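You operate a simulated robot arm through the tools that you are given. There is no shell and no other tool.

Carry out the task below with a simulated robot arm. There is one attempt and no reset: what you move stays moved.

JOB
Test the blue cassette, move it to the black mat, then clamp and test the green one.
Fine: free both clamp levers before lifting; the green one stays clamped.

Only the result counts: the job must be done as asked and must still hold three seconds after the hand-in. Knocking over, shifting, dropping, spilling or breaking anything else fails it.

ROBOT AND FRAMES
A 7-joint arm with a two-finger gripper, fixed in place. Base frame: the origin is on the floor under the middle of its stand, x ahead of it, y to its left, z up; the work surface is at about z = 900. Readings come in mm, degrees, newtons and seconds.
With the tool pointing down near the work surface it reaches from about 320 to 760 mm from the base axis. Its first joint turns from -166.0 to 166.0 degrees. Payload 1.71 kg.
Tool frame: the origin (TCP) lies between the finger pads and is the grasp point; the fingertips stand 20 mm ahead of it; z points along the fingers, y is the line along which they close. The gripper opens to 96 mm; its body begins 113 mm behind the TCP.
Orientation is told as [roll, pitch, yaw] about the base's x, y, z axes, in that order, counted from this pose: with the fingers straight down and closing along the base's y, the tool's x points along the base's -x, its y along +y and its z along -z.

CONTROLS
- The arm moves only by the tool apply_moves. Its argument "series" is a list of rows, each a list of 7 numbers: the shift along the base's x, y, z in units of 25 mm (1.0 is 25 mm), then the turn, a rotation vector about the base's x, y, z in units of 8 degrees (1.0 is 8 degrees), then the gripper command, from -1 (fully open) to 1 (shut), values between in proportion. In form: [[x, y, z, ax, ay, az, jaw], ...]. A call has 1 to 20 rows; each row shifts and turns the commanded pose from where the row before left it. A call with a number of a shift or a turn outside -1 to 1 is refused whole. Rows are played at 5 a second. More than 50 mm and 8.6 degrees between two rows, or a gripper value outside its range, and nothing of the call is played. Where a pose cannot be reached the arm comes as near as it can. A force on the tool above 70 N (or 10 N above the force at the start of the call, whichever is more), or a blocked arm, ends the call early, and 0.2 s more pass. Each finger travels about 153 mm/s and halts on what it meets, pressing with about 24 N; the grip force reading is that of the motor and also rises with nothing between the fingers. The clock runs only during rows and for 0.2 s after the last one: add rows that do not move to give the fingers time. The reply holds the time, the measured pose of the TCP, the force on the tool along the base axes, the opening and the grip force, in the units named above and with some noise, with the torque about the TCP (base axes, N m) and any sound that the robot's microphone picked up.
- Cameras (640 x 400 px; columns grow to the right, rows downward): "scene" is fixed at [395.7, 644, 1552.5]; the picture's right is [-0.94, -0.33, 0.00], its down [-0.28, 0.80, -0.52] and it looks along [0.17, -0.49, -0.85] (base axes); focal length 298 px, centre (320, 200). "wrist" rides on the gripper at [66, 14, -145] in the tool frame; the picture's right is [-0.21, 0.98, 0.00], its down [-0.88, -0.18, -0.45] and it looks along [-0.44, -0.09, 0.90] (tool axes); focal length 275 px, centre (320, 200). There is no depth. A picture from a camera that has moved, and an enlarged one, comes with that camera's place and axes in the base frame and with its lens. The place of the scene camera against the robot may be out by one fixed shift of up to 18 mm in any direction.
- get_image(camera): a new picture of that camera. No time passes.
- slide_trunk(by): moves the trunk up (or, below 0, down) by that many mm; the arm rides with it, the base frame stays. It gives what a move gives, with no picture.
- enlarge(camera, box): a new picture of the part [left, top, right, bottom] of that camera's present view, enlarged. No time passes.
- job_done(): hands the job in; it is judged then, once.

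Places have to be worked out from the pictures, the camera data and where the tool is seen. Open the gripper and draw the arm clear of the work before you hand the job in, unless the task says otherwise.

The tools are called after ">>>" as name(argument=value, ...) on one line, values as JSON. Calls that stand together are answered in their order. apply_moves: Moves the arm, as the interface text tells. Its arguments: {"type":"object","properties":{"series":{"type":"array","items":{"type":"array","items":{"type":"number"}}}},"required":["series"]} The other tools are called the same way: slide_trunk (by) moves the trunk up or down; get_image (camera) takes a picture; enlarge (camera, box) takes an enlarged picture of a part of a camera's view; job_done () hands the job in.

At the start:

```text
time_s: 0.0
tool_pos: [371.3, 299.3, 1246.2]
tcp_rot: [-0.1, 0.1, 0.0]
ft_force: [-0.3, 0.9, -0.5]
wrist_torque: [-0.02, -0.01, -0.04]
gripper_width: 95.9
grip_force: 0.1
trunk travel left (down, up): [-325.0, 61.0]
```

scene: 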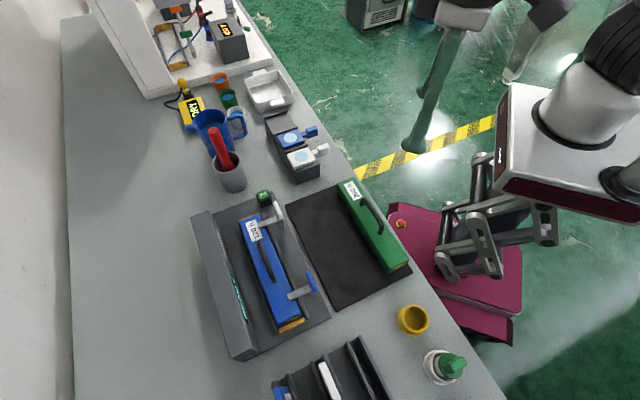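
wrist: 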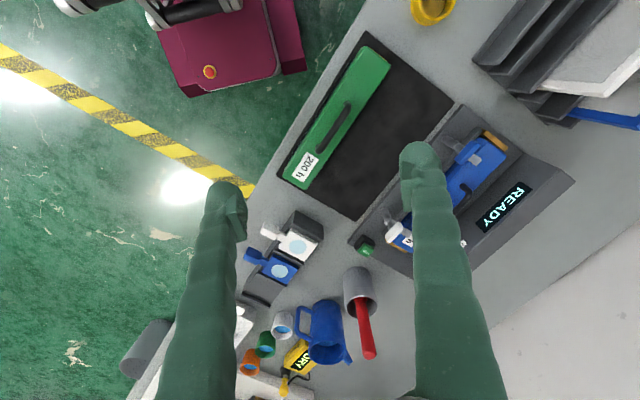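

The scene shows a test fixture with a blue cassette clamped by two levers, a green button, a READY display and a green cassette on a black mat. I'll look closer at the details first.

>>> enlarge(camera="scene", box=[180, 160, 420, 360])

>>> enlarge(camera="wrist", box=[260, 20, 600, 280])

```text
2.00 times, centred on (300, 260) of scene
camera zoom: at [395.7, 644.0, 1552.5], right [-0.94, -0.33, 0.0], down [-0.28, 0.8, -0.52], along [0.17, -0.49, -0.85], focal length 596 px, centre (360, 80)
```

zoom: 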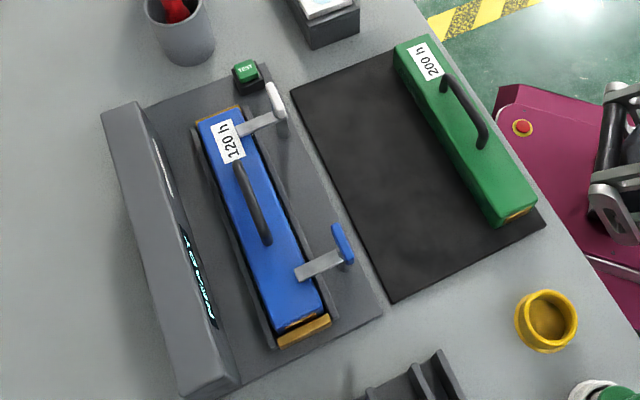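

```text
1.54 times, centred on (430, 150) of wrist
camera zoom: at [306.8, 313.1, 1392.5], right [0.21, 0.98, 0.0], down [0.88, -0.18, 0.44], along [0.43, -0.09, -0.9], focal length 424 px, centre (151, 277)
```

zoom: 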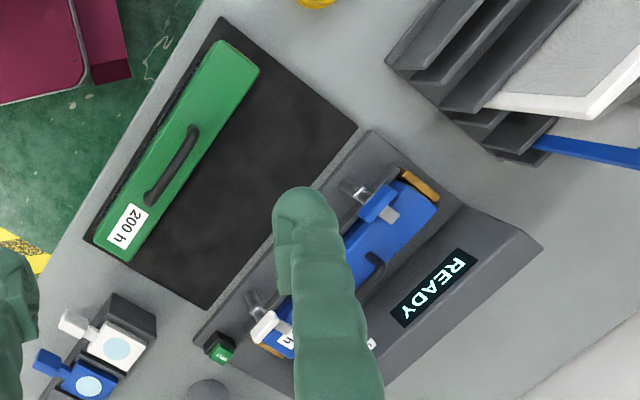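

The levers and the button need a closer look to see how they pivot, so I'm enlarging both of them and the neighbouring objects.

>>> enlarge(camera="scene", box=[235, 180, 299, 220])

>>> enlarge(camera="scene", box=[270, 260, 334, 300])

>>> enlarge(camera="scene", box=[200, 60, 360, 190])

>>> enlarge(camera="wrist", box=[420, 90, 580, 190])

```text
10.00 times, centred on (267, 200) of scene
camera zoom: at [395.7, 644.0, 1552.5], right [-0.94, -0.33, 0.0], down [-0.28, 0.8, -0.52], along [0.17, -0.49, -0.85], focal length 2978 px, centre (850, 200)
```

zoom: 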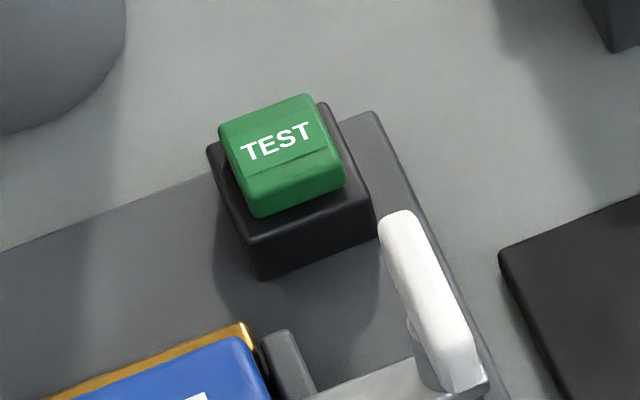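

```text
10.00 times, centred on (302, 280) of scene
camera zoom: at [395.7, 644.0, 1552.5], right [-0.94, -0.33, 0.0], down [-0.28, 0.8, -0.52], along [0.17, -0.49, -0.85], focal length 2978 px, centre (500, -600)
```

zoom: 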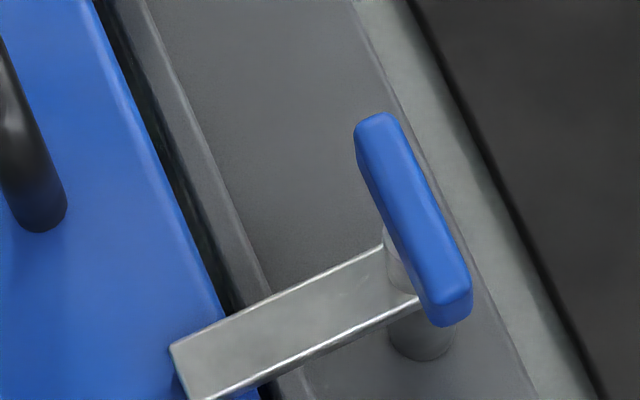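

```text
3.08 times, centred on (280, 125) of scene
camera zoom: at [395.7, 644.0, 1552.5], right [-0.94, -0.33, 0.0], down [-0.28, 0.8, -0.52], along [0.17, -0.49, -0.85], focal length 916 px, centre (443, 431)
```

zoom: 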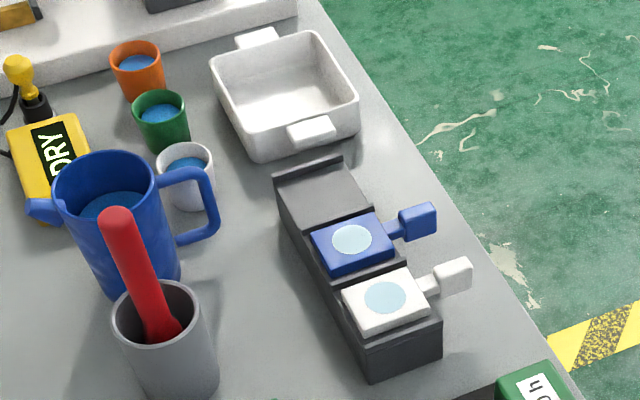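

```text
4.00 times, centred on (500, 140) of wrist
camera zoom: at [306.8, 313.1, 1392.5], right [0.21, 0.98, 0.0], down [0.88, -0.18, 0.44], along [0.43, -0.09, -0.9], focal length 1101 px, centre (-400, 440)
```

zoom: 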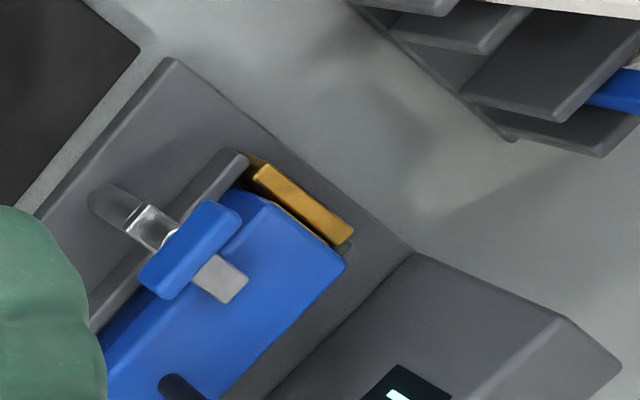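

The levers look like swing clamps: each has a vertical post, an arm lying over the cassette, and a T-bar on top at about z≈1000 (white near (580,379), blue near (462,500)). I'll turn the tool to -45° yaw and move above the fixture for a better look.

>>> apply_moves(series=[[0.86, 0.6, 0, 0, 0, -0.9375, -1], [0.86, 0.6, 0, 0, 0, -0.9375, -1], [0.86, 0.6, 0, 0, 0, -0.9375, -1], [0.86, 0.6, 0, 0, 0, -0.9375, -1], [0.86, 0.6, 0, 0, 0, -0.9375, -1], [0.86, 0.6, 0, 0, 0, -0.9375, -1], [0, 0, 0, 0, 0, 0, -1]])

```text
time_s: 1.6
tool_pos: [482.5, 388.6, 1254.0]
tcp_rot: [0.0, -0.7, -45.0]
ft_force: [-0.7, -0.6, 0.0]
wrist_torque: [0.01, -0.02, 0.03]
gripper_width: 96.0
grip_force: 0.1
trunk travel left (down, up): [-325.0, 61.0]
```

The arm stopped a bit short at this height, so it is near its reach limit up here. I'll look from here.

>>> get_image(camera="wrist")

>>> get_image(camera="scene")

```text
taken
camera wrist: at [445.2, 446.6, 1398.4], right [0.84, 0.55, 0.0], down [0.48, -0.75, 0.46], along [0.25, -0.38, -0.89], focal length 275 px, centre (320, 200)
```

wrist: 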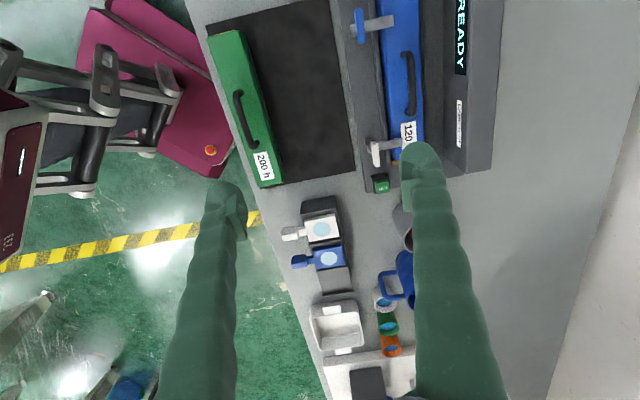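

```text
taken
```

scene: 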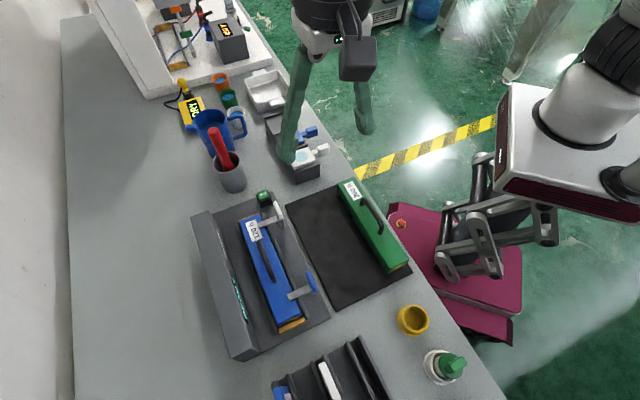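

I can see the fixture well from here, so I'll enlarge the button, the two levers and the display.

>>> enlarge(camera="wrist", box=[340, 120, 440, 200])

>>> enlarge(camera="wrist", box=[330, 0, 490, 100])

>>> enlarge(camera="wrist", box=[200, 0, 360, 200])

```text
5.00 times, centred on (390, 160) of wrist
camera zoom: at [445.2, 446.6, 1398.4], right [0.84, 0.55, 0.0], down [0.48, -0.75, 0.46], along [0.25, -0.38, -0.89], focal length 1376 px, centre (-30, 400)
```

zoom: 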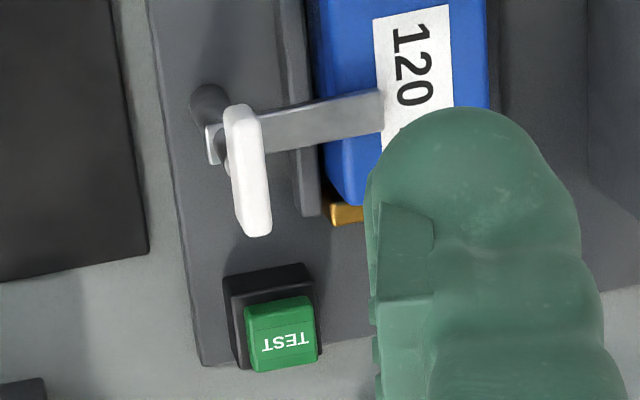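

```text
4.00 times, centred on (410, 50) of wrist
camera zoom: at [445.2, 446.6, 1398.4], right [0.84, 0.55, 0.0], down [0.48, -0.75, 0.46], along [0.25, -0.38, -0.89], focal length 1101 px, centre (-40, 800)
```

zoom: 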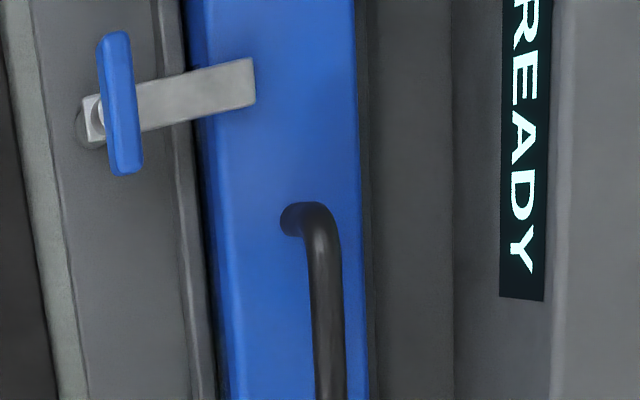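

```text
2.00 times, centred on (280, 100) of wrist
camera zoom: at [445.2, 446.6, 1398.4], right [0.84, 0.55, 0.0], down [0.48, -0.75, 0.46], along [0.25, -0.38, -0.89], focal length 551 px, centre (400, 400)
```

zoom: 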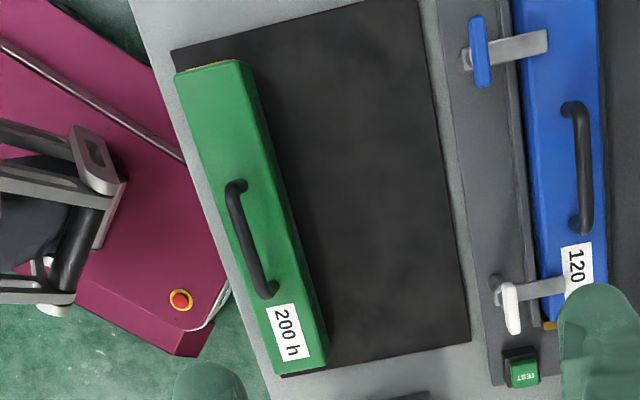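

From the two wrist views I place the bars at about z≈990 (white (588,387), blue (469,507)), the button at (659,335,930), and the blue handle near (574,495,969), which is close to the reach limit. That implies the scene camera is shifted by roughly 15–20 mm. I'll raise the trunk to see whether it extends the reach.

>>> slide_trunk(by=60)

```text
time_s: 2.6
tool_pos: [483.8, 389.8, 1312.2]
tcp_rot: [-0.1, -0.8, -45.1]
ft_force: [0.1, -0.6, 0.4]
wrist_torque: [-0.01, 0.01, 0.01]
gripper_width: 96.3
grip_force: 0.0
trunk travel left (down, up): [-385.0, 1.0]
```

The trunk rose 60 mm. Now I'll close the gripper and come down towards the button area, keeping well above the levers, and check how well the arm tracks.

>>> apply_moves(series=[[0, 0, -1, 0, 0, 0, 1], [0, 0, -1, 0, 0, 0, 1], [0.3, -0.1, -1, 0, 0, 0, 1], [0.5, -0.2, -1, 0, 0, 0, 1], [0.8, -0.2, -1, 0, 0, 0, 1], [0.8, -0.2, -1, 0, 0, 0, 1], [0.8, -0.2, -1, 0, 0, 0, 1], [0.8, -0.2, -1, 0, 0, 0, 1], [0.4, -0.1, -1, 0, 0, 0, 1], [0, 0, 0, 0, 0, 0, 1]])

>>> get_image(camera="wrist")

```text
time_s: 4.8
tool_pos: [593.8, 357.9, 1089.2]
tcp_rot: [-0.1, -0.8, -45.0]
ft_force: [0.6, -0.6, 0.1]
wrist_torque: [0.01, 0.0, 0.01]
gripper_width: 0.0
grip_force: 23.8
trunk travel left (down, up): [-385.0, 1.0]
```

```text
taken
camera wrist: at [556.0, 415.6, 1233.3], right [0.84, 0.55, 0.0], down [0.49, -0.75, 0.46], along [0.25, -0.38, -0.89], focal length 275 px, centre (320, 200)
```

wrist: 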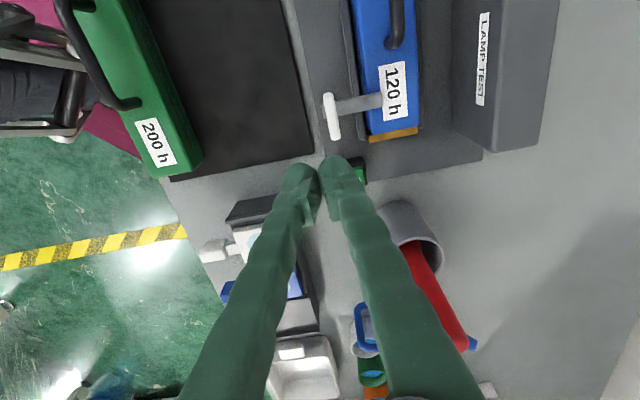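

Tracking is good: commands start from the measured pose. I'll zoom on the button and white lever from here to refine their places.

>>> enlarge(camera="wrist", box=[300, 70, 460, 200])

>>> enlarge(camera="scene", box=[200, 160, 360, 260])

```text
3.08 times, centred on (380, 135) of wrist
camera zoom: at [556.0, 415.6, 1233.3], right [0.84, 0.55, 0.0], down [0.49, -0.75, 0.46], along [0.25, -0.38, -0.89], focal length 847 px, centre (135, 400)
```

zoom: 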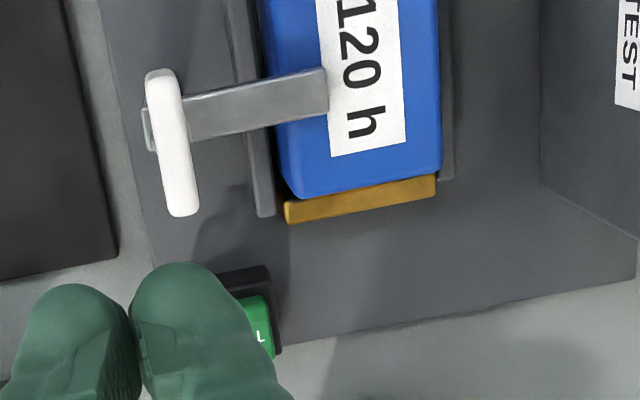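

```text
4.00 times, centred on (280, 210) of scene
camera zoom: at [395.7, 644.0, 1552.5], right [-0.94, -0.33, 0.0], down [-0.28, 0.8, -0.52], along [0.17, -0.49, -0.85], focal length 1191 px, centre (480, 160)
```

zoom: 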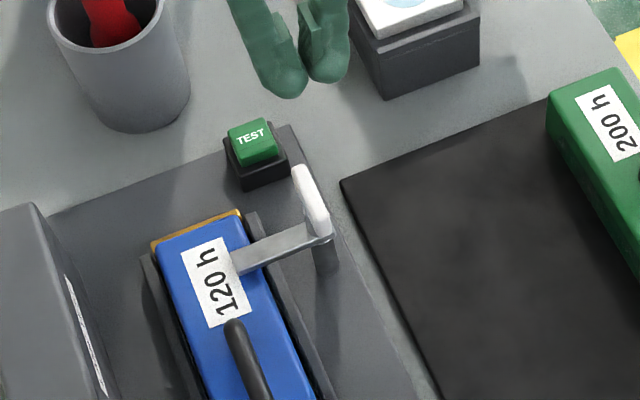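

Bar and button positions are consistent: button centre ≈ (658,335), top ≈ 930. I'll move above it with the gripper closed, down to about 35–40 mm above.

>>> apply_moves(series=[[0.86, -0.3, 0, 0, 0.1, 0, 1], [0.86, -0.3, 0, 0, 0, 0, 1], [0.86, -0.3, -0.5, 0, 0, 0, 1], [0, 0, -1, 0, 0, 0, 1], [0, 0, -1, 0, 0, 0, 1], [0, 0, -1, 0, 0, 0, 1], [0, 0, -0.5, 0, 0, 0, 1], [0, 0, 0, 0, 0, 0, 1]])

>>> enlarge(camera="scene", box=[200, 140, 360, 240])

>>> get_image(camera="wrist")

```text
time_s: 5.7
tool_pos: [640.6, 338.7, 1081.5]
tcp_rot: [0.1, -0.9, -44.9]
ft_force: [-0.2, -0.3, -0.1]
wrist_torque: [0.0, -0.14, 0.0]
gripper_width: 0.1
grip_force: 24.3
trunk travel left (down, up): [-385.0, 1.0]
stopped in row 4: the arm was blocked; the commanded pose is now the measured one
```

```text
4.00 times, centred on (280, 190) of scene
camera zoom: at [395.7, 644.0, 1552.5], right [-0.94, -0.33, 0.0], down [-0.28, 0.8, -0.52], along [0.17, -0.49, -0.85], focal length 1191 px, centre (480, 240)
```

zoom: 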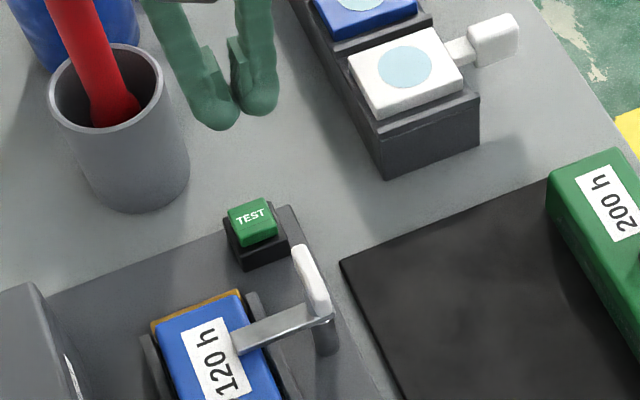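

```text
taken
camera wrist: at [602.0, 396.4, 1226.5], right [0.84, 0.55, 0.01], down [0.48, -0.74, 0.46], along [0.26, -0.38, -0.89], focal length 275 px, centre (320, 200)
```

wrist: 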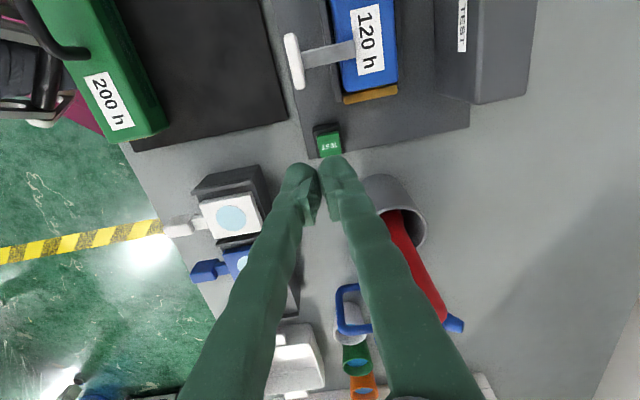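

The arm was blocked at the edge of its reach at this height (about 724 mm from the axis). I'll back off slightly, come lower where it reaches further, and then extend.

>>> apply_moves(series=[[-0.4, -0.2, -0.4, 0, 0.1, 0, 1], [0, 0, -1, 0, 0, 0, 1], [0, 0, -1, 0, 0, 0, 1], [0, 0, -0.8, 0, 0, 0, 1], [0, 0, 0, 0, 0, 0, 1]])

```text
time_s: 6.9
tool_pos: [632.8, 330.2, 999.8]
tcp_rot: [-0.6, -0.3, -44.9]
ft_force: [-0.3, 1.0, 0.6]
wrist_torque: [0.06, 0.01, 0.0]
gripper_width: 0.0
grip_force: 23.9
trunk travel left (down, up): [-385.0, 1.0]
```

Now at z≈1000. I'll extend out to above the button in small steps.

>>> apply_moves(series=[[0.5, 0.1, 0, 0, 0, 0, 1], [0.5, 0.1, 0, 0, 0, 0, 1], [0, 0, 0, 0, 0, 0, 1]])

>>> enlarge(camera="scene", box=[200, 140, 360, 240])

>>> enlarge(camera="wrist", box=[240, 80, 400, 200])

```text
time_s: 7.6
tool_pos: [641.9, 339.8, 1012.8]
tcp_rot: [0.2, -1.0, -44.9]
ft_force: [-2.0, -0.7, -0.6]
wrist_torque: [0.11, -0.1, 0.05]
gripper_width: 0.0
grip_force: 24.0
trunk travel left (down, up): [-385.0, 1.0]
stopped in row 3: the arm was blocked; the commanded pose is now the measured one
```

```text
4.00 times, centred on (280, 190) of scene
camera zoom: at [395.7, 644.0, 1552.5], right [-0.94, -0.33, 0.0], down [-0.28, 0.8, -0.52], along [0.17, -0.49, -0.85], focal length 1191 px, centre (480, 240)
```

zoom: 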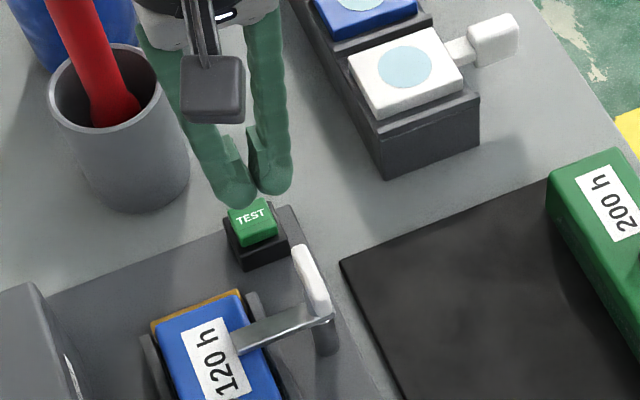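

```text
3.33 times, centred on (320, 140) of wrist
camera zoom: at [603.7, 398.2, 1156.8], right [0.84, 0.55, 0.01], down [0.48, -0.74, 0.46], along [0.26, -0.38, -0.89], focal length 918 px, centre (320, 400)
```

zoom: 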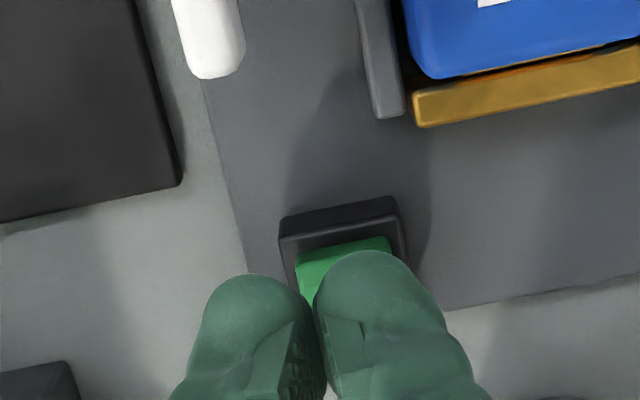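

The arm stalled at about 726 mm and drifted upward, which suggests the raised trunk is costing reach. I'll back off, gain height and bring the trunk down to compare.

>>> apply_moves(series=[[-0.6, -0.3, 0.5, 0, 0.08, 0, 1], [-0.6, -0.3, 1, 0, 0, 0, 1], [0, 0, 1, 0, 0, 0, 1], [0, 0, 1, 0, 0, 0, 1], [0, 0, 0.5, 0, 0, 0, 1], [0, 0, 0, 0, 0, 0, 1]])

>>> slide_trunk(by=-90)

```text
time_s: 9.0
tool_pos: [612.3, 326.8, 1109.6]
tcp_rot: [-0.5, -0.4, -45.0]
ft_force: [0.1, 0.3, 0.3]
wrist_torque: [-0.02, 0.02, 0.0]
gripper_width: 0.2
grip_force: 23.7
trunk travel left (down, up): [-385.0, 1.0]
```

```text
time_s: 10.2
tool_pos: [613.3, 326.3, 1018.6]
tcp_rot: [-0.5, -0.4, -44.9]
ft_force: [0.0, -0.3, 0.4]
wrist_torque: [0.03, -0.02, 0.01]
gripper_width: 0.2
grip_force: 24.1
trunk travel left (down, up): [-295.0, 91.0]
```

The trunk is now 30 mm below its starting height. I'll try extending again toward the button at this height.

>>> apply_moves(series=[[0.5, 0.1, 0, 0.06, 0.05, 0, 1], [0.5, 0.1, 0, 0, 0, 0, 1], [0.5, 0.1, 0, 0, 0, 0, 1], [0, 0, 0, 0, 0, 0, 1]])

```text
time_s: 11.2
tool_pos: [650.8, 334.8, 1018.9]
tcp_rot: [-0.4, 0.2, -45.0]
ft_force: [1.1, -0.3, 0.9]
wrist_torque: [0.0, 0.02, 0.01]
gripper_width: 0.0
grip_force: 24.7
trunk travel left (down, up): [-295.0, 91.0]
```

The lower trunk does extend the reach. I'll check the alignment over the button before descending.

>>> apply_moves(series=[[0.3, 0.02, -0.6, 0.05, 0, 0, 1], [0, 0, -0.6, 0, 0, 0, 1], [0, 0, 0, 0, 0, 0, 1]])

>>> enlarge(camera="scene", box=[200, 140, 360, 240])

>>> enlarge(camera="wrist", box=[240, 80, 400, 200])

```text
time_s: 11.8
tool_pos: [644.5, 336.6, 1007.7]
tcp_rot: [0.6, -0.1, -44.9]
ft_force: [-1.0, -0.4, -0.5]
wrist_torque: [0.04, -0.13, -0.01]
gripper_width: 0.0
grip_force: 24.6
trunk travel left (down, up): [-295.0, 91.0]
stopped in row 2: the arm was blocked; the commanded pose is now the measured one
```

```text
4.00 times, centred on (280, 190) of scene
camera zoom: at [395.7, 644.0, 1552.5], right [-0.94, -0.33, 0.0], down [-0.28, 0.8, -0.52], along [0.17, -0.49, -0.85], focal length 1191 px, centre (480, 240)
```

zoom: 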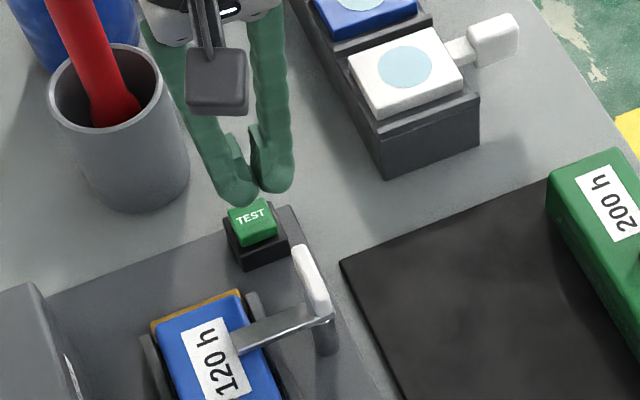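

```text
3.33 times, centred on (320, 140) of wrist
camera zoom: at [605.7, 391.9, 1153.4], right [0.84, 0.55, 0.01], down [0.49, -0.75, 0.45], along [0.25, -0.37, -0.9], focal length 918 px, centre (320, 400)
```

zoom: 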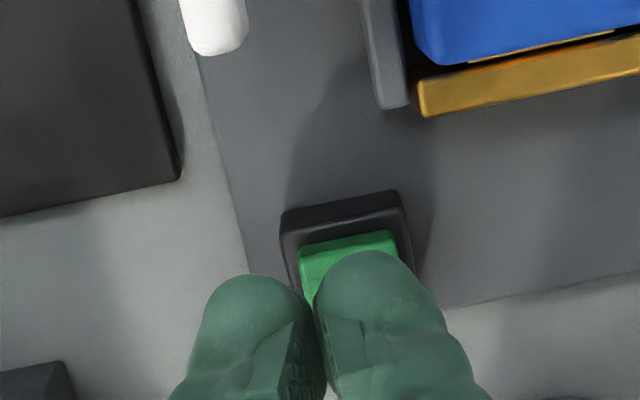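

It is still at its limit here. I'll rise, retreat, and lower the trunk another 100 mm.

>>> apply_moves(series=[[-0.6, -0.3, 0.7, -0.07, 0, 0, 1], [-0.6, -0.3, 1, 0, 0, 0, 1], [0, 0, 1, 0, 0, 0, 1], [0, 0, 1, 0, 0, 0, 1], [0, 0, 0.6, 0, 0, 0, 1], [0, 0, 0, 0, 0, 0, 1]])

>>> slide_trunk(by=-100)

```text
time_s: 13.2
tool_pos: [616.8, 321.4, 1110.5]
tcp_rot: [0.0, -0.5, -44.9]
ft_force: [-0.5, -0.2, 0.3]
wrist_torque: [0.0, -0.01, -0.04]
gripper_width: 0.0
grip_force: 23.9
trunk travel left (down, up): [-295.0, 91.0]
```

```text
time_s: 14.6
tool_pos: [615.3, 320.6, 1010.9]
tcp_rot: [0.1, -0.5, -44.9]
ft_force: [0.4, 0.6, -0.4]
wrist_torque: [0.03, 0.03, -0.01]
gripper_width: 0.0
grip_force: 24.1
trunk travel left (down, up): [-195.0, 191.0]
```

Next I'll extend toward (658,335) at this trunk height and see whether the arm reaches it cleanly.

>>> apply_moves(series=[[0.6, 0.2, 0, 0, 0.06, 0, 1], [0.6, 0.2, 0, 0, 0, 0, 1], [0.52, 0.2, 0, 0, 0, 0, 1], [0, 0, 0, 0, 0, 0, 1]])

```text
time_s: 15.7
tool_pos: [647.7, 338.2, 1027.6]
tcp_rot: [0.4, -0.8, -44.8]
ft_force: [-1.1, -0.3, -0.7]
wrist_torque: [0.04, -0.11, -0.03]
gripper_width: 0.1
grip_force: 23.6
trunk travel left (down, up): [-195.0, 191.0]
stopped in row 4: the arm was blocked; the commanded pose is now the measured one
```

Every trunk height tops out near 730 mm with the tool vertical, and the arm's own drift is a slight outward tilt. So I'll tilt the fingers outward by about 12° (about the fixture's long axis) to gain reach.

>>> apply_moves(series=[[-0.5, -0.4, 0, 0, 0, 0, 1], [0, 0, 0, 0.53, -0.53, 0, 1], [0, 0, 0, 0.53, -0.53, 0, 1], [0, 0, 0, 0, 0, 0, 1]])

>>> apply_moves(series=[[0.4, 0.1, -0.4, 0, 0, 0, 1], [0.4, 0.1, -0.4, 0, 0, 0, 1], [0, 0, -0.4, 0, 0, 0, 1], [0, 0, 0, 0, 0, 0, 1]])

```text
time_s: 16.7
tool_pos: [637.0, 328.4, 1022.5]
tcp_rot: [12.2, -0.7, -45.1]
ft_force: [-0.4, -0.8, 0.0]
wrist_torque: [0.01, 0.03, -0.01]
gripper_width: 0.0
grip_force: 24.1
trunk travel left (down, up): [-195.0, 191.0]
```

```text
time_s: 17.7
tool_pos: [655.1, 331.4, 993.7]
tcp_rot: [12.2, -0.6, -45.0]
ft_force: [0.5, -0.8, -0.1]
wrist_torque: [0.0, -0.02, -0.01]
gripper_width: 0.0
grip_force: 24.1
trunk travel left (down, up): [-195.0, 191.0]
```

The tilted tool reaches (655,331,994) cleanly. I'll check the alignment with the button.

>>> enlarge(camera="scene", box=[230, 170, 310, 220])

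>>> enlarge(camera="wrist", box=[260, 100, 380, 200])

```text
8.00 times, centred on (270, 195) of scene
camera zoom: at [395.7, 644.0, 1552.5], right [-0.94, -0.33, 0.0], down [-0.28, 0.8, -0.52], along [0.17, -0.49, -0.85], focal length 2383 px, centre (720, 240)
```

zoom: 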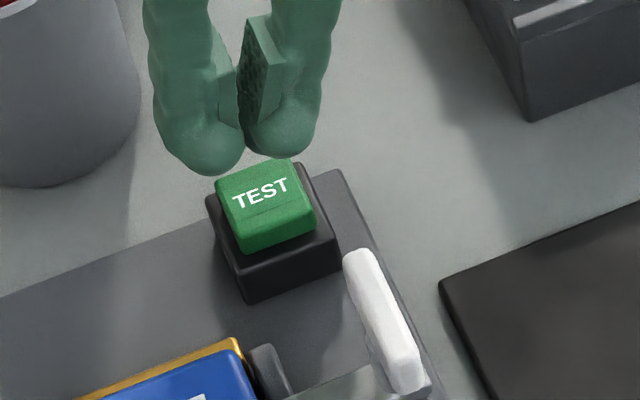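

```text
4.00 times, centred on (320, 150) of wrist
camera zoom: at [596.4, 367.7, 1138.0], right [0.82, 0.53, 0.21], down [0.42, -0.81, 0.41], along [0.39, -0.24, -0.89], focal length 1101 px, centre (320, 400)
```

zoom: 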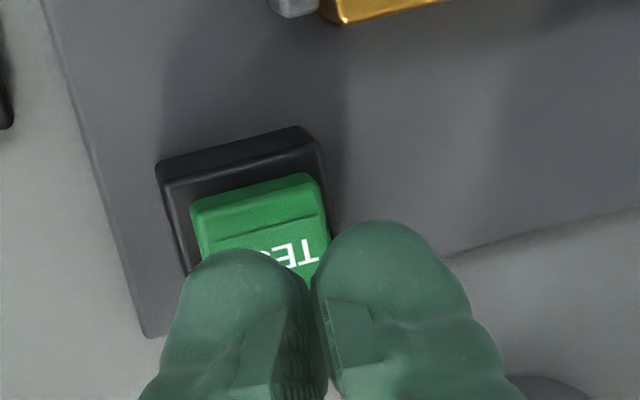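

The fingertips sit over the button's near half (button centre ≈ (661,333.5)). I'll descend with a small x correction to just above contact, then press gently.

>>> apply_moves(series=[[0.1, 0, -0.5, 0, 0, 0, 1], [0, 0, -0.5, 0, 0, 0, 1], [0, 0, -0.4, 0, 0, 0, 1], [0, 0, 0, 0, 0, 0, 1]])

>>> enlarge(camera="scene", box=[230, 170, 310, 220])

```text
time_s: 18.7
tool_pos: [658.7, 333.5, 958.9]
tcp_rot: [12.3, -0.7, -45.1]
ft_force: [-0.9, 1.4, 2.5]
wrist_torque: [0.02, 0.06, 0.03]
gripper_width: 0.1
grip_force: 23.9
trunk travel left (down, up): [-195.0, 191.0]
heard: click
```

```text
8.00 times, centred on (270, 195) of scene
camera zoom: at [395.7, 644.0, 1552.5], right [-0.94, -0.33, 0.0], down [-0.28, 0.8, -0.52], along [0.17, -0.49, -0.85], focal length 2383 px, centre (720, 240)
```

zoom: 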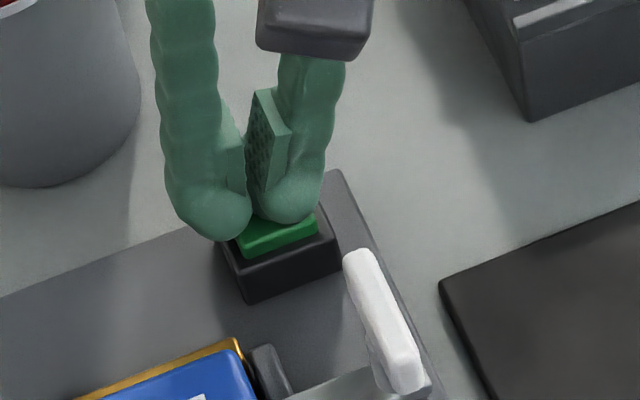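

A click was heard and the force is small, so the button has been pressed. I'll look at the display.

>>> enlarge(camera="scene", box=[200, 230, 310, 340])

```text
3.64 times, centred on (255, 285) of scene
camera zoom: at [395.7, 644.0, 1552.5], right [-0.94, -0.33, 0.0], down [-0.28, 0.8, -0.52], along [0.17, -0.49, -0.85], focal length 1083 px, centre (556, -109)
```

zoom: 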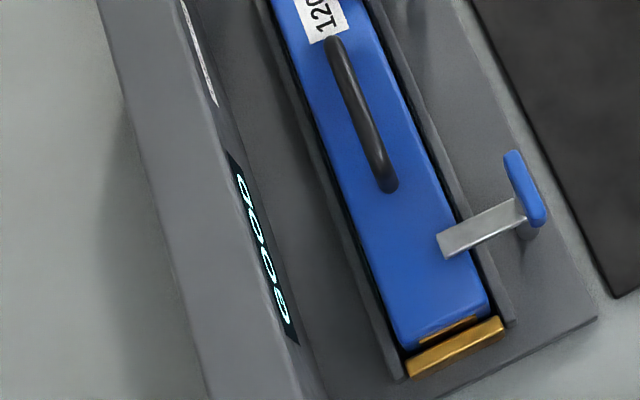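

The display changed from READY to digits. I'll read it more closely before deciding whether to hold or release.

>>> enlarge(camera="scene", box=[225, 265, 305, 340])

>>> enlarge(camera="scene", box=[215, 220, 279, 265])

>>> get_image(camera="wrist")

```text
5.33 times, centred on (265, 302) of scene
camera zoom: at [395.7, 644.0, 1552.5], right [-0.94, -0.33, 0.0], down [-0.28, 0.8, -0.52], along [0.17, -0.49, -0.85], focal length 1588 px, centre (613, -347)
```

zoom: 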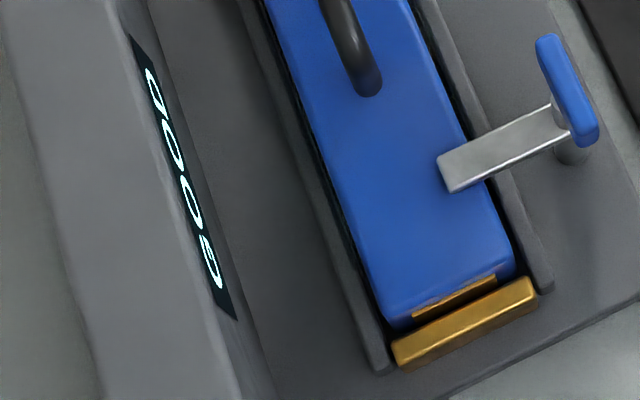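

```text
8.89 times, centred on (247, 242) of scene
camera zoom: at [395.7, 644.0, 1552.5], right [-0.94, -0.33, 0.0], down [-0.28, 0.8, -0.52], along [0.17, -0.49, -0.85], focal length 2647 px, centre (969, -178)
```

zoom: 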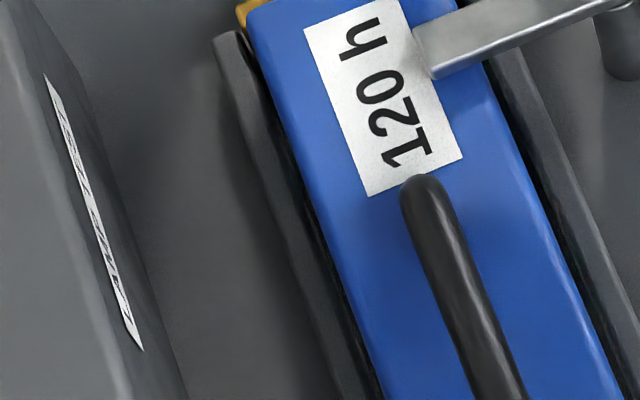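

```text
taken
camera wrist: at [599.8, 369.0, 1103.3], right [0.82, 0.53, 0.21], down [0.42, -0.81, 0.41], along [0.39, -0.24, -0.89], focal length 275 px, centre (320, 200)
```

wrist: 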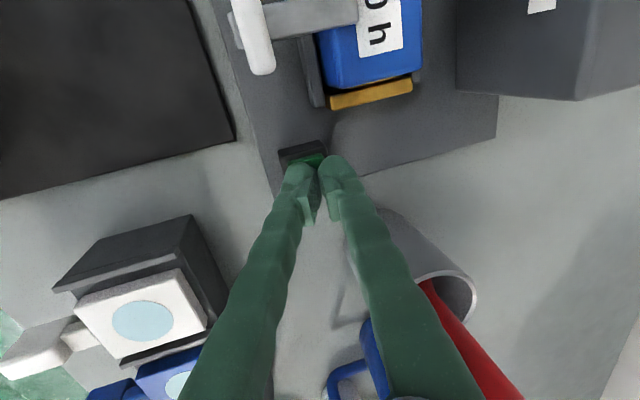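

The digits could be a lamp-test pattern shown while pressed. I'll release the button straight up and see what the display does.

>>> apply_moves(series=[[0, 0, 0.8, 0, 0, 0, 1], [0, 0, 0.8, 0, 0, 0, 1], [0, 0, 0, 0, 0, 0, 1]])

>>> enlarge(camera="scene", box=[225, 265, 305, 340])

```text
time_s: 19.5
tool_pos: [659.0, 331.3, 998.0]
tcp_rot: [12.2, -0.7, -45.1]
ft_force: [-0.6, -0.2, 0.0]
wrist_torque: [0.02, 0.01, 0.02]
gripper_width: 0.0
grip_force: 23.7
trunk travel left (down, up): [-195.0, 191.0]
```

```text
5.33 times, centred on (265, 302) of scene
camera zoom: at [395.7, 644.0, 1552.5], right [-0.94, -0.33, 0.0], down [-0.28, 0.8, -0.52], along [0.17, -0.49, -0.85], focal length 1588 px, centre (613, -347)
```

zoom: 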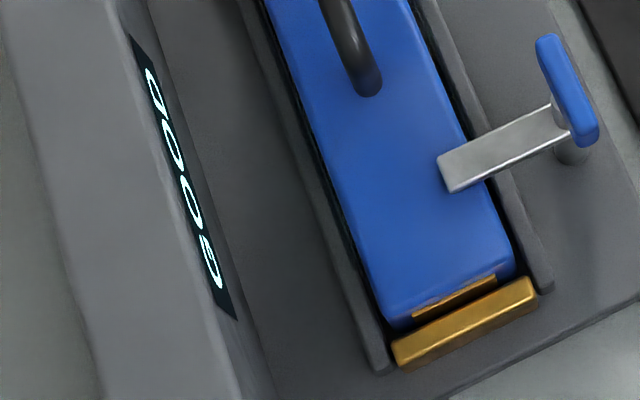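

It still shows the same characters. I'll retreat up and back so the wrist camera can read the display properly.

>>> apply_moves(series=[[-0.2, 0, 1, 0, 0, 0, 1], [-0.6, 0.2, 1, -0.53, 0.53, 0, 1], [-0.9, 0.6, 1, -0.53, 0.53, 0, 1], [-0.9, 0.7, 1, 0, 0, 0, 1], [-0.9, 0.8, 1, 0, 0, 0, 1], [-0.9, 0.8, 0.6, 0, 0.06, 0, 1], [-0.9, 0.8, 0.4, 0, 0, 0, 1], [0, 0, 0, 0, 0, 0, 1]])

>>> get_image(camera="wrist")

```text
time_s: 21.3
tool_pos: [527.9, 429.4, 1150.9]
tcp_rot: [-0.2, -0.3, -44.9]
ft_force: [-1.3, -0.2, 0.4]
wrist_torque: [0.01, -0.01, -0.02]
gripper_width: 0.0
grip_force: 23.6
trunk travel left (down, up): [-195.0, 191.0]
```

```text
taken
camera wrist: at [491.0, 487.5, 1295.3], right [0.84, 0.55, 0.0], down [0.49, -0.75, 0.45], along [0.25, -0.38, -0.89], focal length 275 px, centre (320, 200)
```

wrist: 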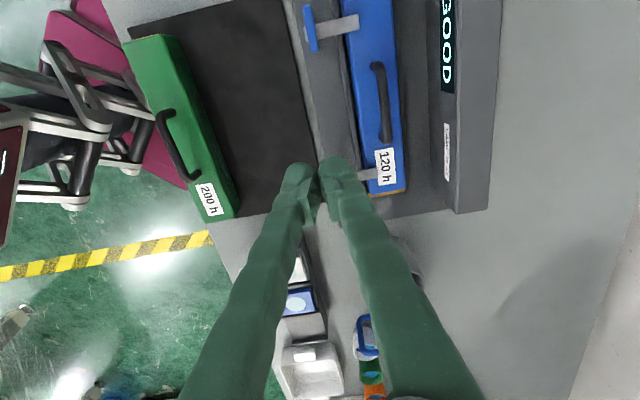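

The display reads "GOOD", so the blue test is done. Next come the levers, and I'll move near the white one to get a close view of its geometry before gripping it.

>>> apply_moves(series=[[0.9, -0.7, -0.4, 0, 0, 0, 1], [0.9, -0.7, -0.6, 0, 0, 0, 1], [0.9, -0.7, -0.8, 0, 0, 0, 1], [0.7, -0.7, -0.8, 0, 0, 0, 1], [0.4, -0.4, -0.8, 0, 0, 0, 1], [0, 0, 0, 0, 0, 0, 1]])

>>> enlarge(camera="wrist", box=[240, 40, 400, 160])

```text
time_s: 22.7
tool_pos: [621.3, 348.8, 1065.5]
tcp_rot: [-0.1, -0.3, -44.8]
ft_force: [-0.4, 0.6, 0.4]
wrist_torque: [-0.01, 0.02, 0.02]
gripper_width: 0.0
grip_force: 24.2
trunk travel left (down, up): [-195.0, 191.0]
```

```text
3.33 times, centred on (320, 100) of wrist
camera zoom: at [584.9, 406.2, 1210.1], right [0.84, 0.55, 0.0], down [0.49, -0.75, 0.45], along [0.25, -0.38, -0.89], focal length 918 px, centre (320, 533)
```

zoom: 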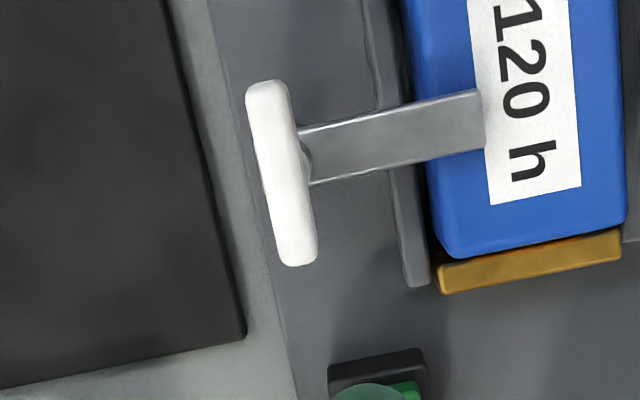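

From nearly overhead, the white T-bar is centred at ≈(589.5,385), z≈980–990, ~44×10 mm along the fixture's long axis, with the arm lower down on a stem. I'll open to about 45 mm, go over the bar and descend partway.

>>> apply_moves(series=[[-0.64, 0.72, 0, 0, 0.04, 0, 0.06], [-0.64, 0.72, 0, 0, 0, 0, 0.06], [0, 0, -0.7, 0, 0, 0, 0.06], [0, 0, -0.7, 0, 0, 0, 0.06], [0, 0, 0, 0, 0, 0, 0.06]])

>>> get_image(camera="wrist")

>>> enlarge(camera="scene", box=[230, 170, 310, 220])

```text
time_s: 23.9
tool_pos: [590.0, 386.3, 1027.5]
tcp_rot: [-0.4, -0.1, -45.0]
ft_force: [0.6, -0.1, -0.4]
wrist_torque: [0.02, 0.01, -0.01]
gripper_width: 45.0
grip_force: 0.1
trunk travel left (down, up): [-195.0, 191.0]
```

```text
taken
camera wrist: at [554.2, 443.9, 1173.2], right [0.84, 0.55, -0.01], down [0.49, -0.75, 0.45], along [0.24, -0.38, -0.89], focal length 275 px, centre (320, 200)
```

wrist: 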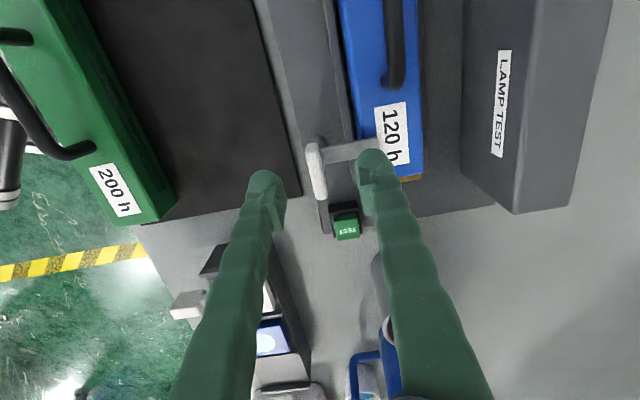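

```text
8.00 times, centred on (270, 195) of scene
camera zoom: at [395.7, 644.0, 1552.5], right [-0.94, -0.33, 0.0], down [-0.28, 0.8, -0.52], along [0.17, -0.49, -0.85], focal length 2383 px, centre (720, 240)
```

zoom: 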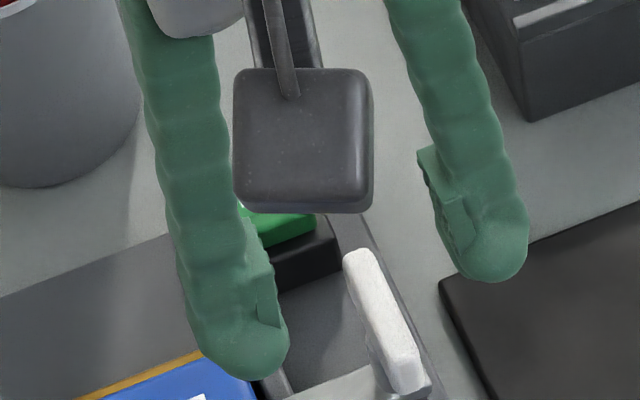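

The bar sits between the fingertips. I'll descend about 33 mm, watching the force, with the fingers still open.

>>> apply_moves(series=[[0, 0, -0.5, 0.05, 0, 0, 0.06], [0, 0, -0.4, 0, 0, 0, 0.06], [0, 0, -0.4, 0, 0, 0, 0.06], [0, 0, 0, 0, 0, 0, 0.06]])

>>> get_image(camera="wrist")

>>> enlarge(camera="scene", box=[230, 170, 310, 220])

```text
time_s: 24.9
tool_pos: [589.0, 386.8, 996.5]
tcp_rot: [-0.2, 0.3, -44.9]
ft_force: [-0.7, 0.6, -0.7]
wrist_torque: [0.03, -0.02, 0.02]
gripper_width: 45.1
grip_force: 0.0
trunk travel left (down, up): [-195.0, 191.0]
```

```text
taken
camera wrist: at [553.6, 442.2, 1140.9], right [0.84, 0.55, 0.0], down [0.49, -0.75, 0.44], along [0.24, -0.37, -0.9], focal length 275 px, centre (320, 200)
```

wrist: 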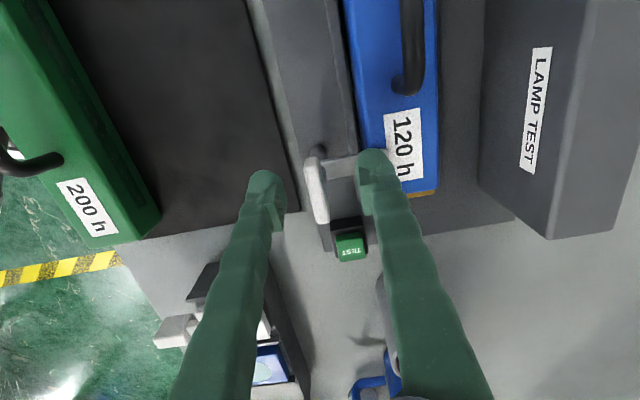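

```text
8.00 times, centred on (270, 195) of scene
camera zoom: at [395.7, 644.0, 1552.5], right [-0.94, -0.33, 0.0], down [-0.28, 0.8, -0.52], along [0.17, -0.49, -0.85], focal length 2383 px, centre (720, 240)
```

zoom: 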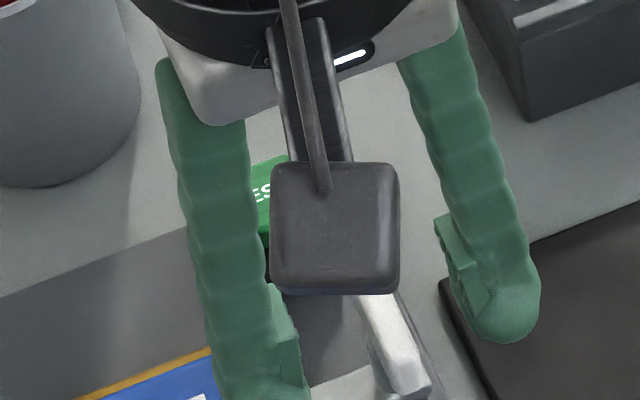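

There's no contact force at TCP z=996. I'll zoom in to see whether the bar lies between the pads at the right depth.

>>> enlarge(camera="wrist", box=[240, 120, 420, 270])

>>> enlarge(camera="scene", box=[240, 190, 320, 240])

```text
2.67 times, centred on (330, 195) of wrist
camera zoom: at [553.6, 442.2, 1140.9], right [0.84, 0.55, 0.0], down [0.49, -0.75, 0.44], along [0.24, -0.37, -0.9], focal length 734 px, centre (293, 213)
```

zoom: 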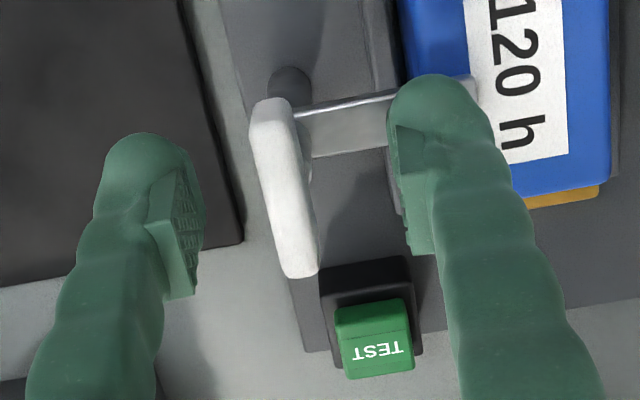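

```text
8.00 times, centred on (280, 215) of scene
camera zoom: at [395.7, 644.0, 1552.5], right [-0.94, -0.33, 0.0], down [-0.28, 0.8, -0.52], along [0.17, -0.49, -0.85], focal length 2383 px, centre (640, 80)
```

zoom: 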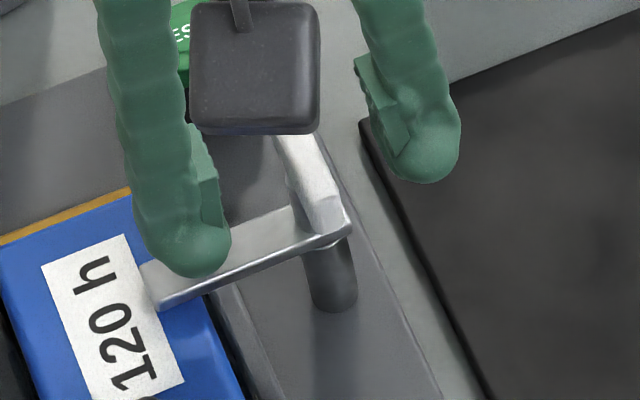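

The bar centre is within ~2.5 mm of the tool axis and lies on the pivot line. I'll shift slightly, go down 3 mm and close on the bar.

>>> apply_moves(series=[[-0.03, -0.1, -0.14, 0, 0, 0, 0.06], [0, 0, 0, 0, 0, 0, 1], [0, 0, 0, 0, 0, 0, 1], [0, 0, 0, 0, 0, 0, 1]])

>>> enlarge(camera="wrist", box=[240, 120, 420, 270])

```text
time_s: 25.9
tool_pos: [588.0, 382.7, 993.3]
tcp_rot: [0.0, 0.1, -44.9]
ft_force: [7.0, 6.3, 2.5]
wrist_torque: [0.14, -0.03, 0.02]
gripper_width: 10.8
grip_force: 34.9
trunk travel left (down, up): [-195.0, 191.0]
```

```text
2.67 times, centred on (330, 195) of wrist
camera zoom: at [553.2, 439.8, 1138.0], right [0.84, 0.55, 0.0], down [0.49, -0.75, 0.44], along [0.24, -0.37, -0.9], focal length 734 px, centre (293, 213)
```

zoom: 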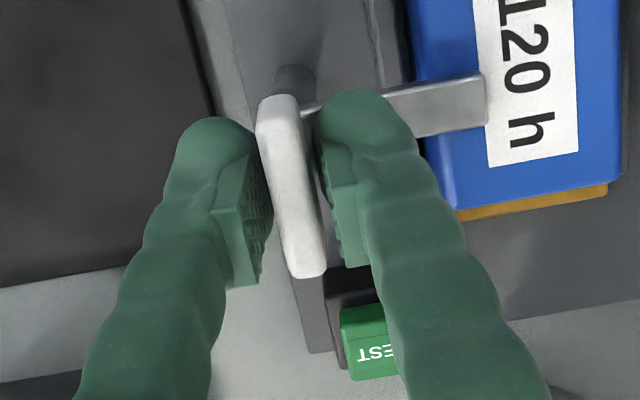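

It's gripped at 10.8 mm width with a small sideways load of about 9 N. I'll relieve that slightly and try a first 8° turn counter-clockwise to see how the lever responds.

>>> apply_moves(series=[[0.05, 0.05, 0, 0, 0, 0, 1], [0, 0, 0, 0, 0, 0.6, 1], [0, 0, 0, 0, 0, 0.6, 1], [0, 0, 0, 0, 0, 0, 1]])

>>> enlarge(camera="wrist", box=[240, 120, 420, 270])

>>> enlarge(camera="scene", box=[230, 180, 310, 240])

```text
time_s: 26.9
tool_pos: [589.2, 383.3, 992.1]
tcp_rot: [-0.1, 0.2, -35.3]
ft_force: [3.0, -0.1, -2.2]
wrist_torque: [0.04, 0.0, 0.01]
gripper_width: 10.5
grip_force: 34.7
trunk travel left (down, up): [-195.0, 191.0]
```

```text
2.67 times, centred on (330, 195) of wrist
camera zoom: at [544.7, 433.2, 1138.1], right [0.73, 0.68, 0.0], down [0.61, -0.66, 0.44], along [0.3, -0.33, -0.9], focal length 734 px, centre (293, 213)
```

zoom: 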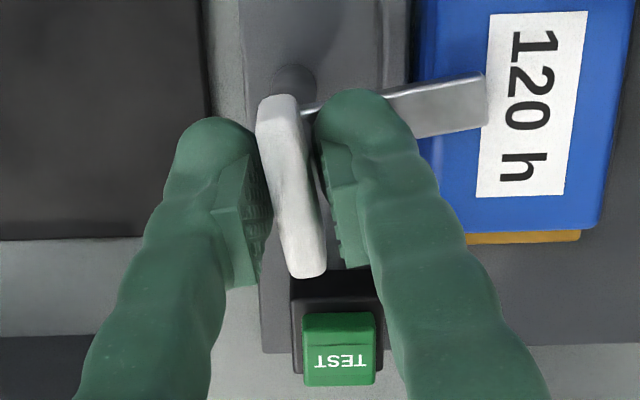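

```text
6.67 times, centred on (270, 210) of scene
camera zoom: at [395.7, 644.0, 1552.5], right [-0.94, -0.33, 0.0], down [-0.28, 0.8, -0.52], along [0.17, -0.49, -0.85], focal length 1986 px, centre (653, 133)
```

zoom: 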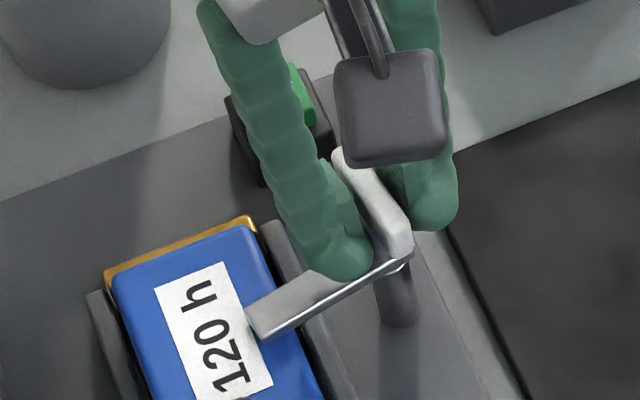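

The arm swung freely with the tool, with almost no torque, so counter-clockwise works. I'll continue turning in steps.

>>> apply_moves(series=[[0, 0, 0.03, 0, 0, 0.9, 1], [0, 0, 0, 0, 0, 0.9, 1], [0, 0, 0, 0, 0, 0.9, 1], [0, 0, 0, 0, 0, 0.9, 1], [0, 0, 0, 0, 0, 0.9, 1], [0, 0, 0, 0, 0, 0, 1]])

>>> enlarge(camera="wrist", box=[200, 80, 440, 270])

```text
time_s: 28.3
tool_pos: [589.5, 383.8, 991.4]
tcp_rot: [0.1, 0.3, 0.8]
ft_force: [-2.5, -1.5, -12.3]
wrist_torque: [-0.02, 0.04, 0.0]
gripper_width: 10.8
grip_force: 35.0
trunk travel left (down, up): [-195.0, 191.0]
```

```text
2.11 times, centred on (320, 175) of wrist
camera zoom: at [524.8, 397.4, 1138.2], right [0.19, 0.98, 0.0], down [0.88, -0.17, 0.44], along [0.43, -0.09, -0.9], focal length 580 px, centre (320, 253)
```

zoom: 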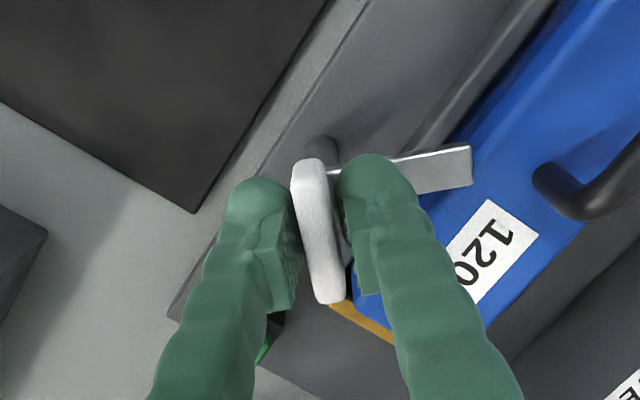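

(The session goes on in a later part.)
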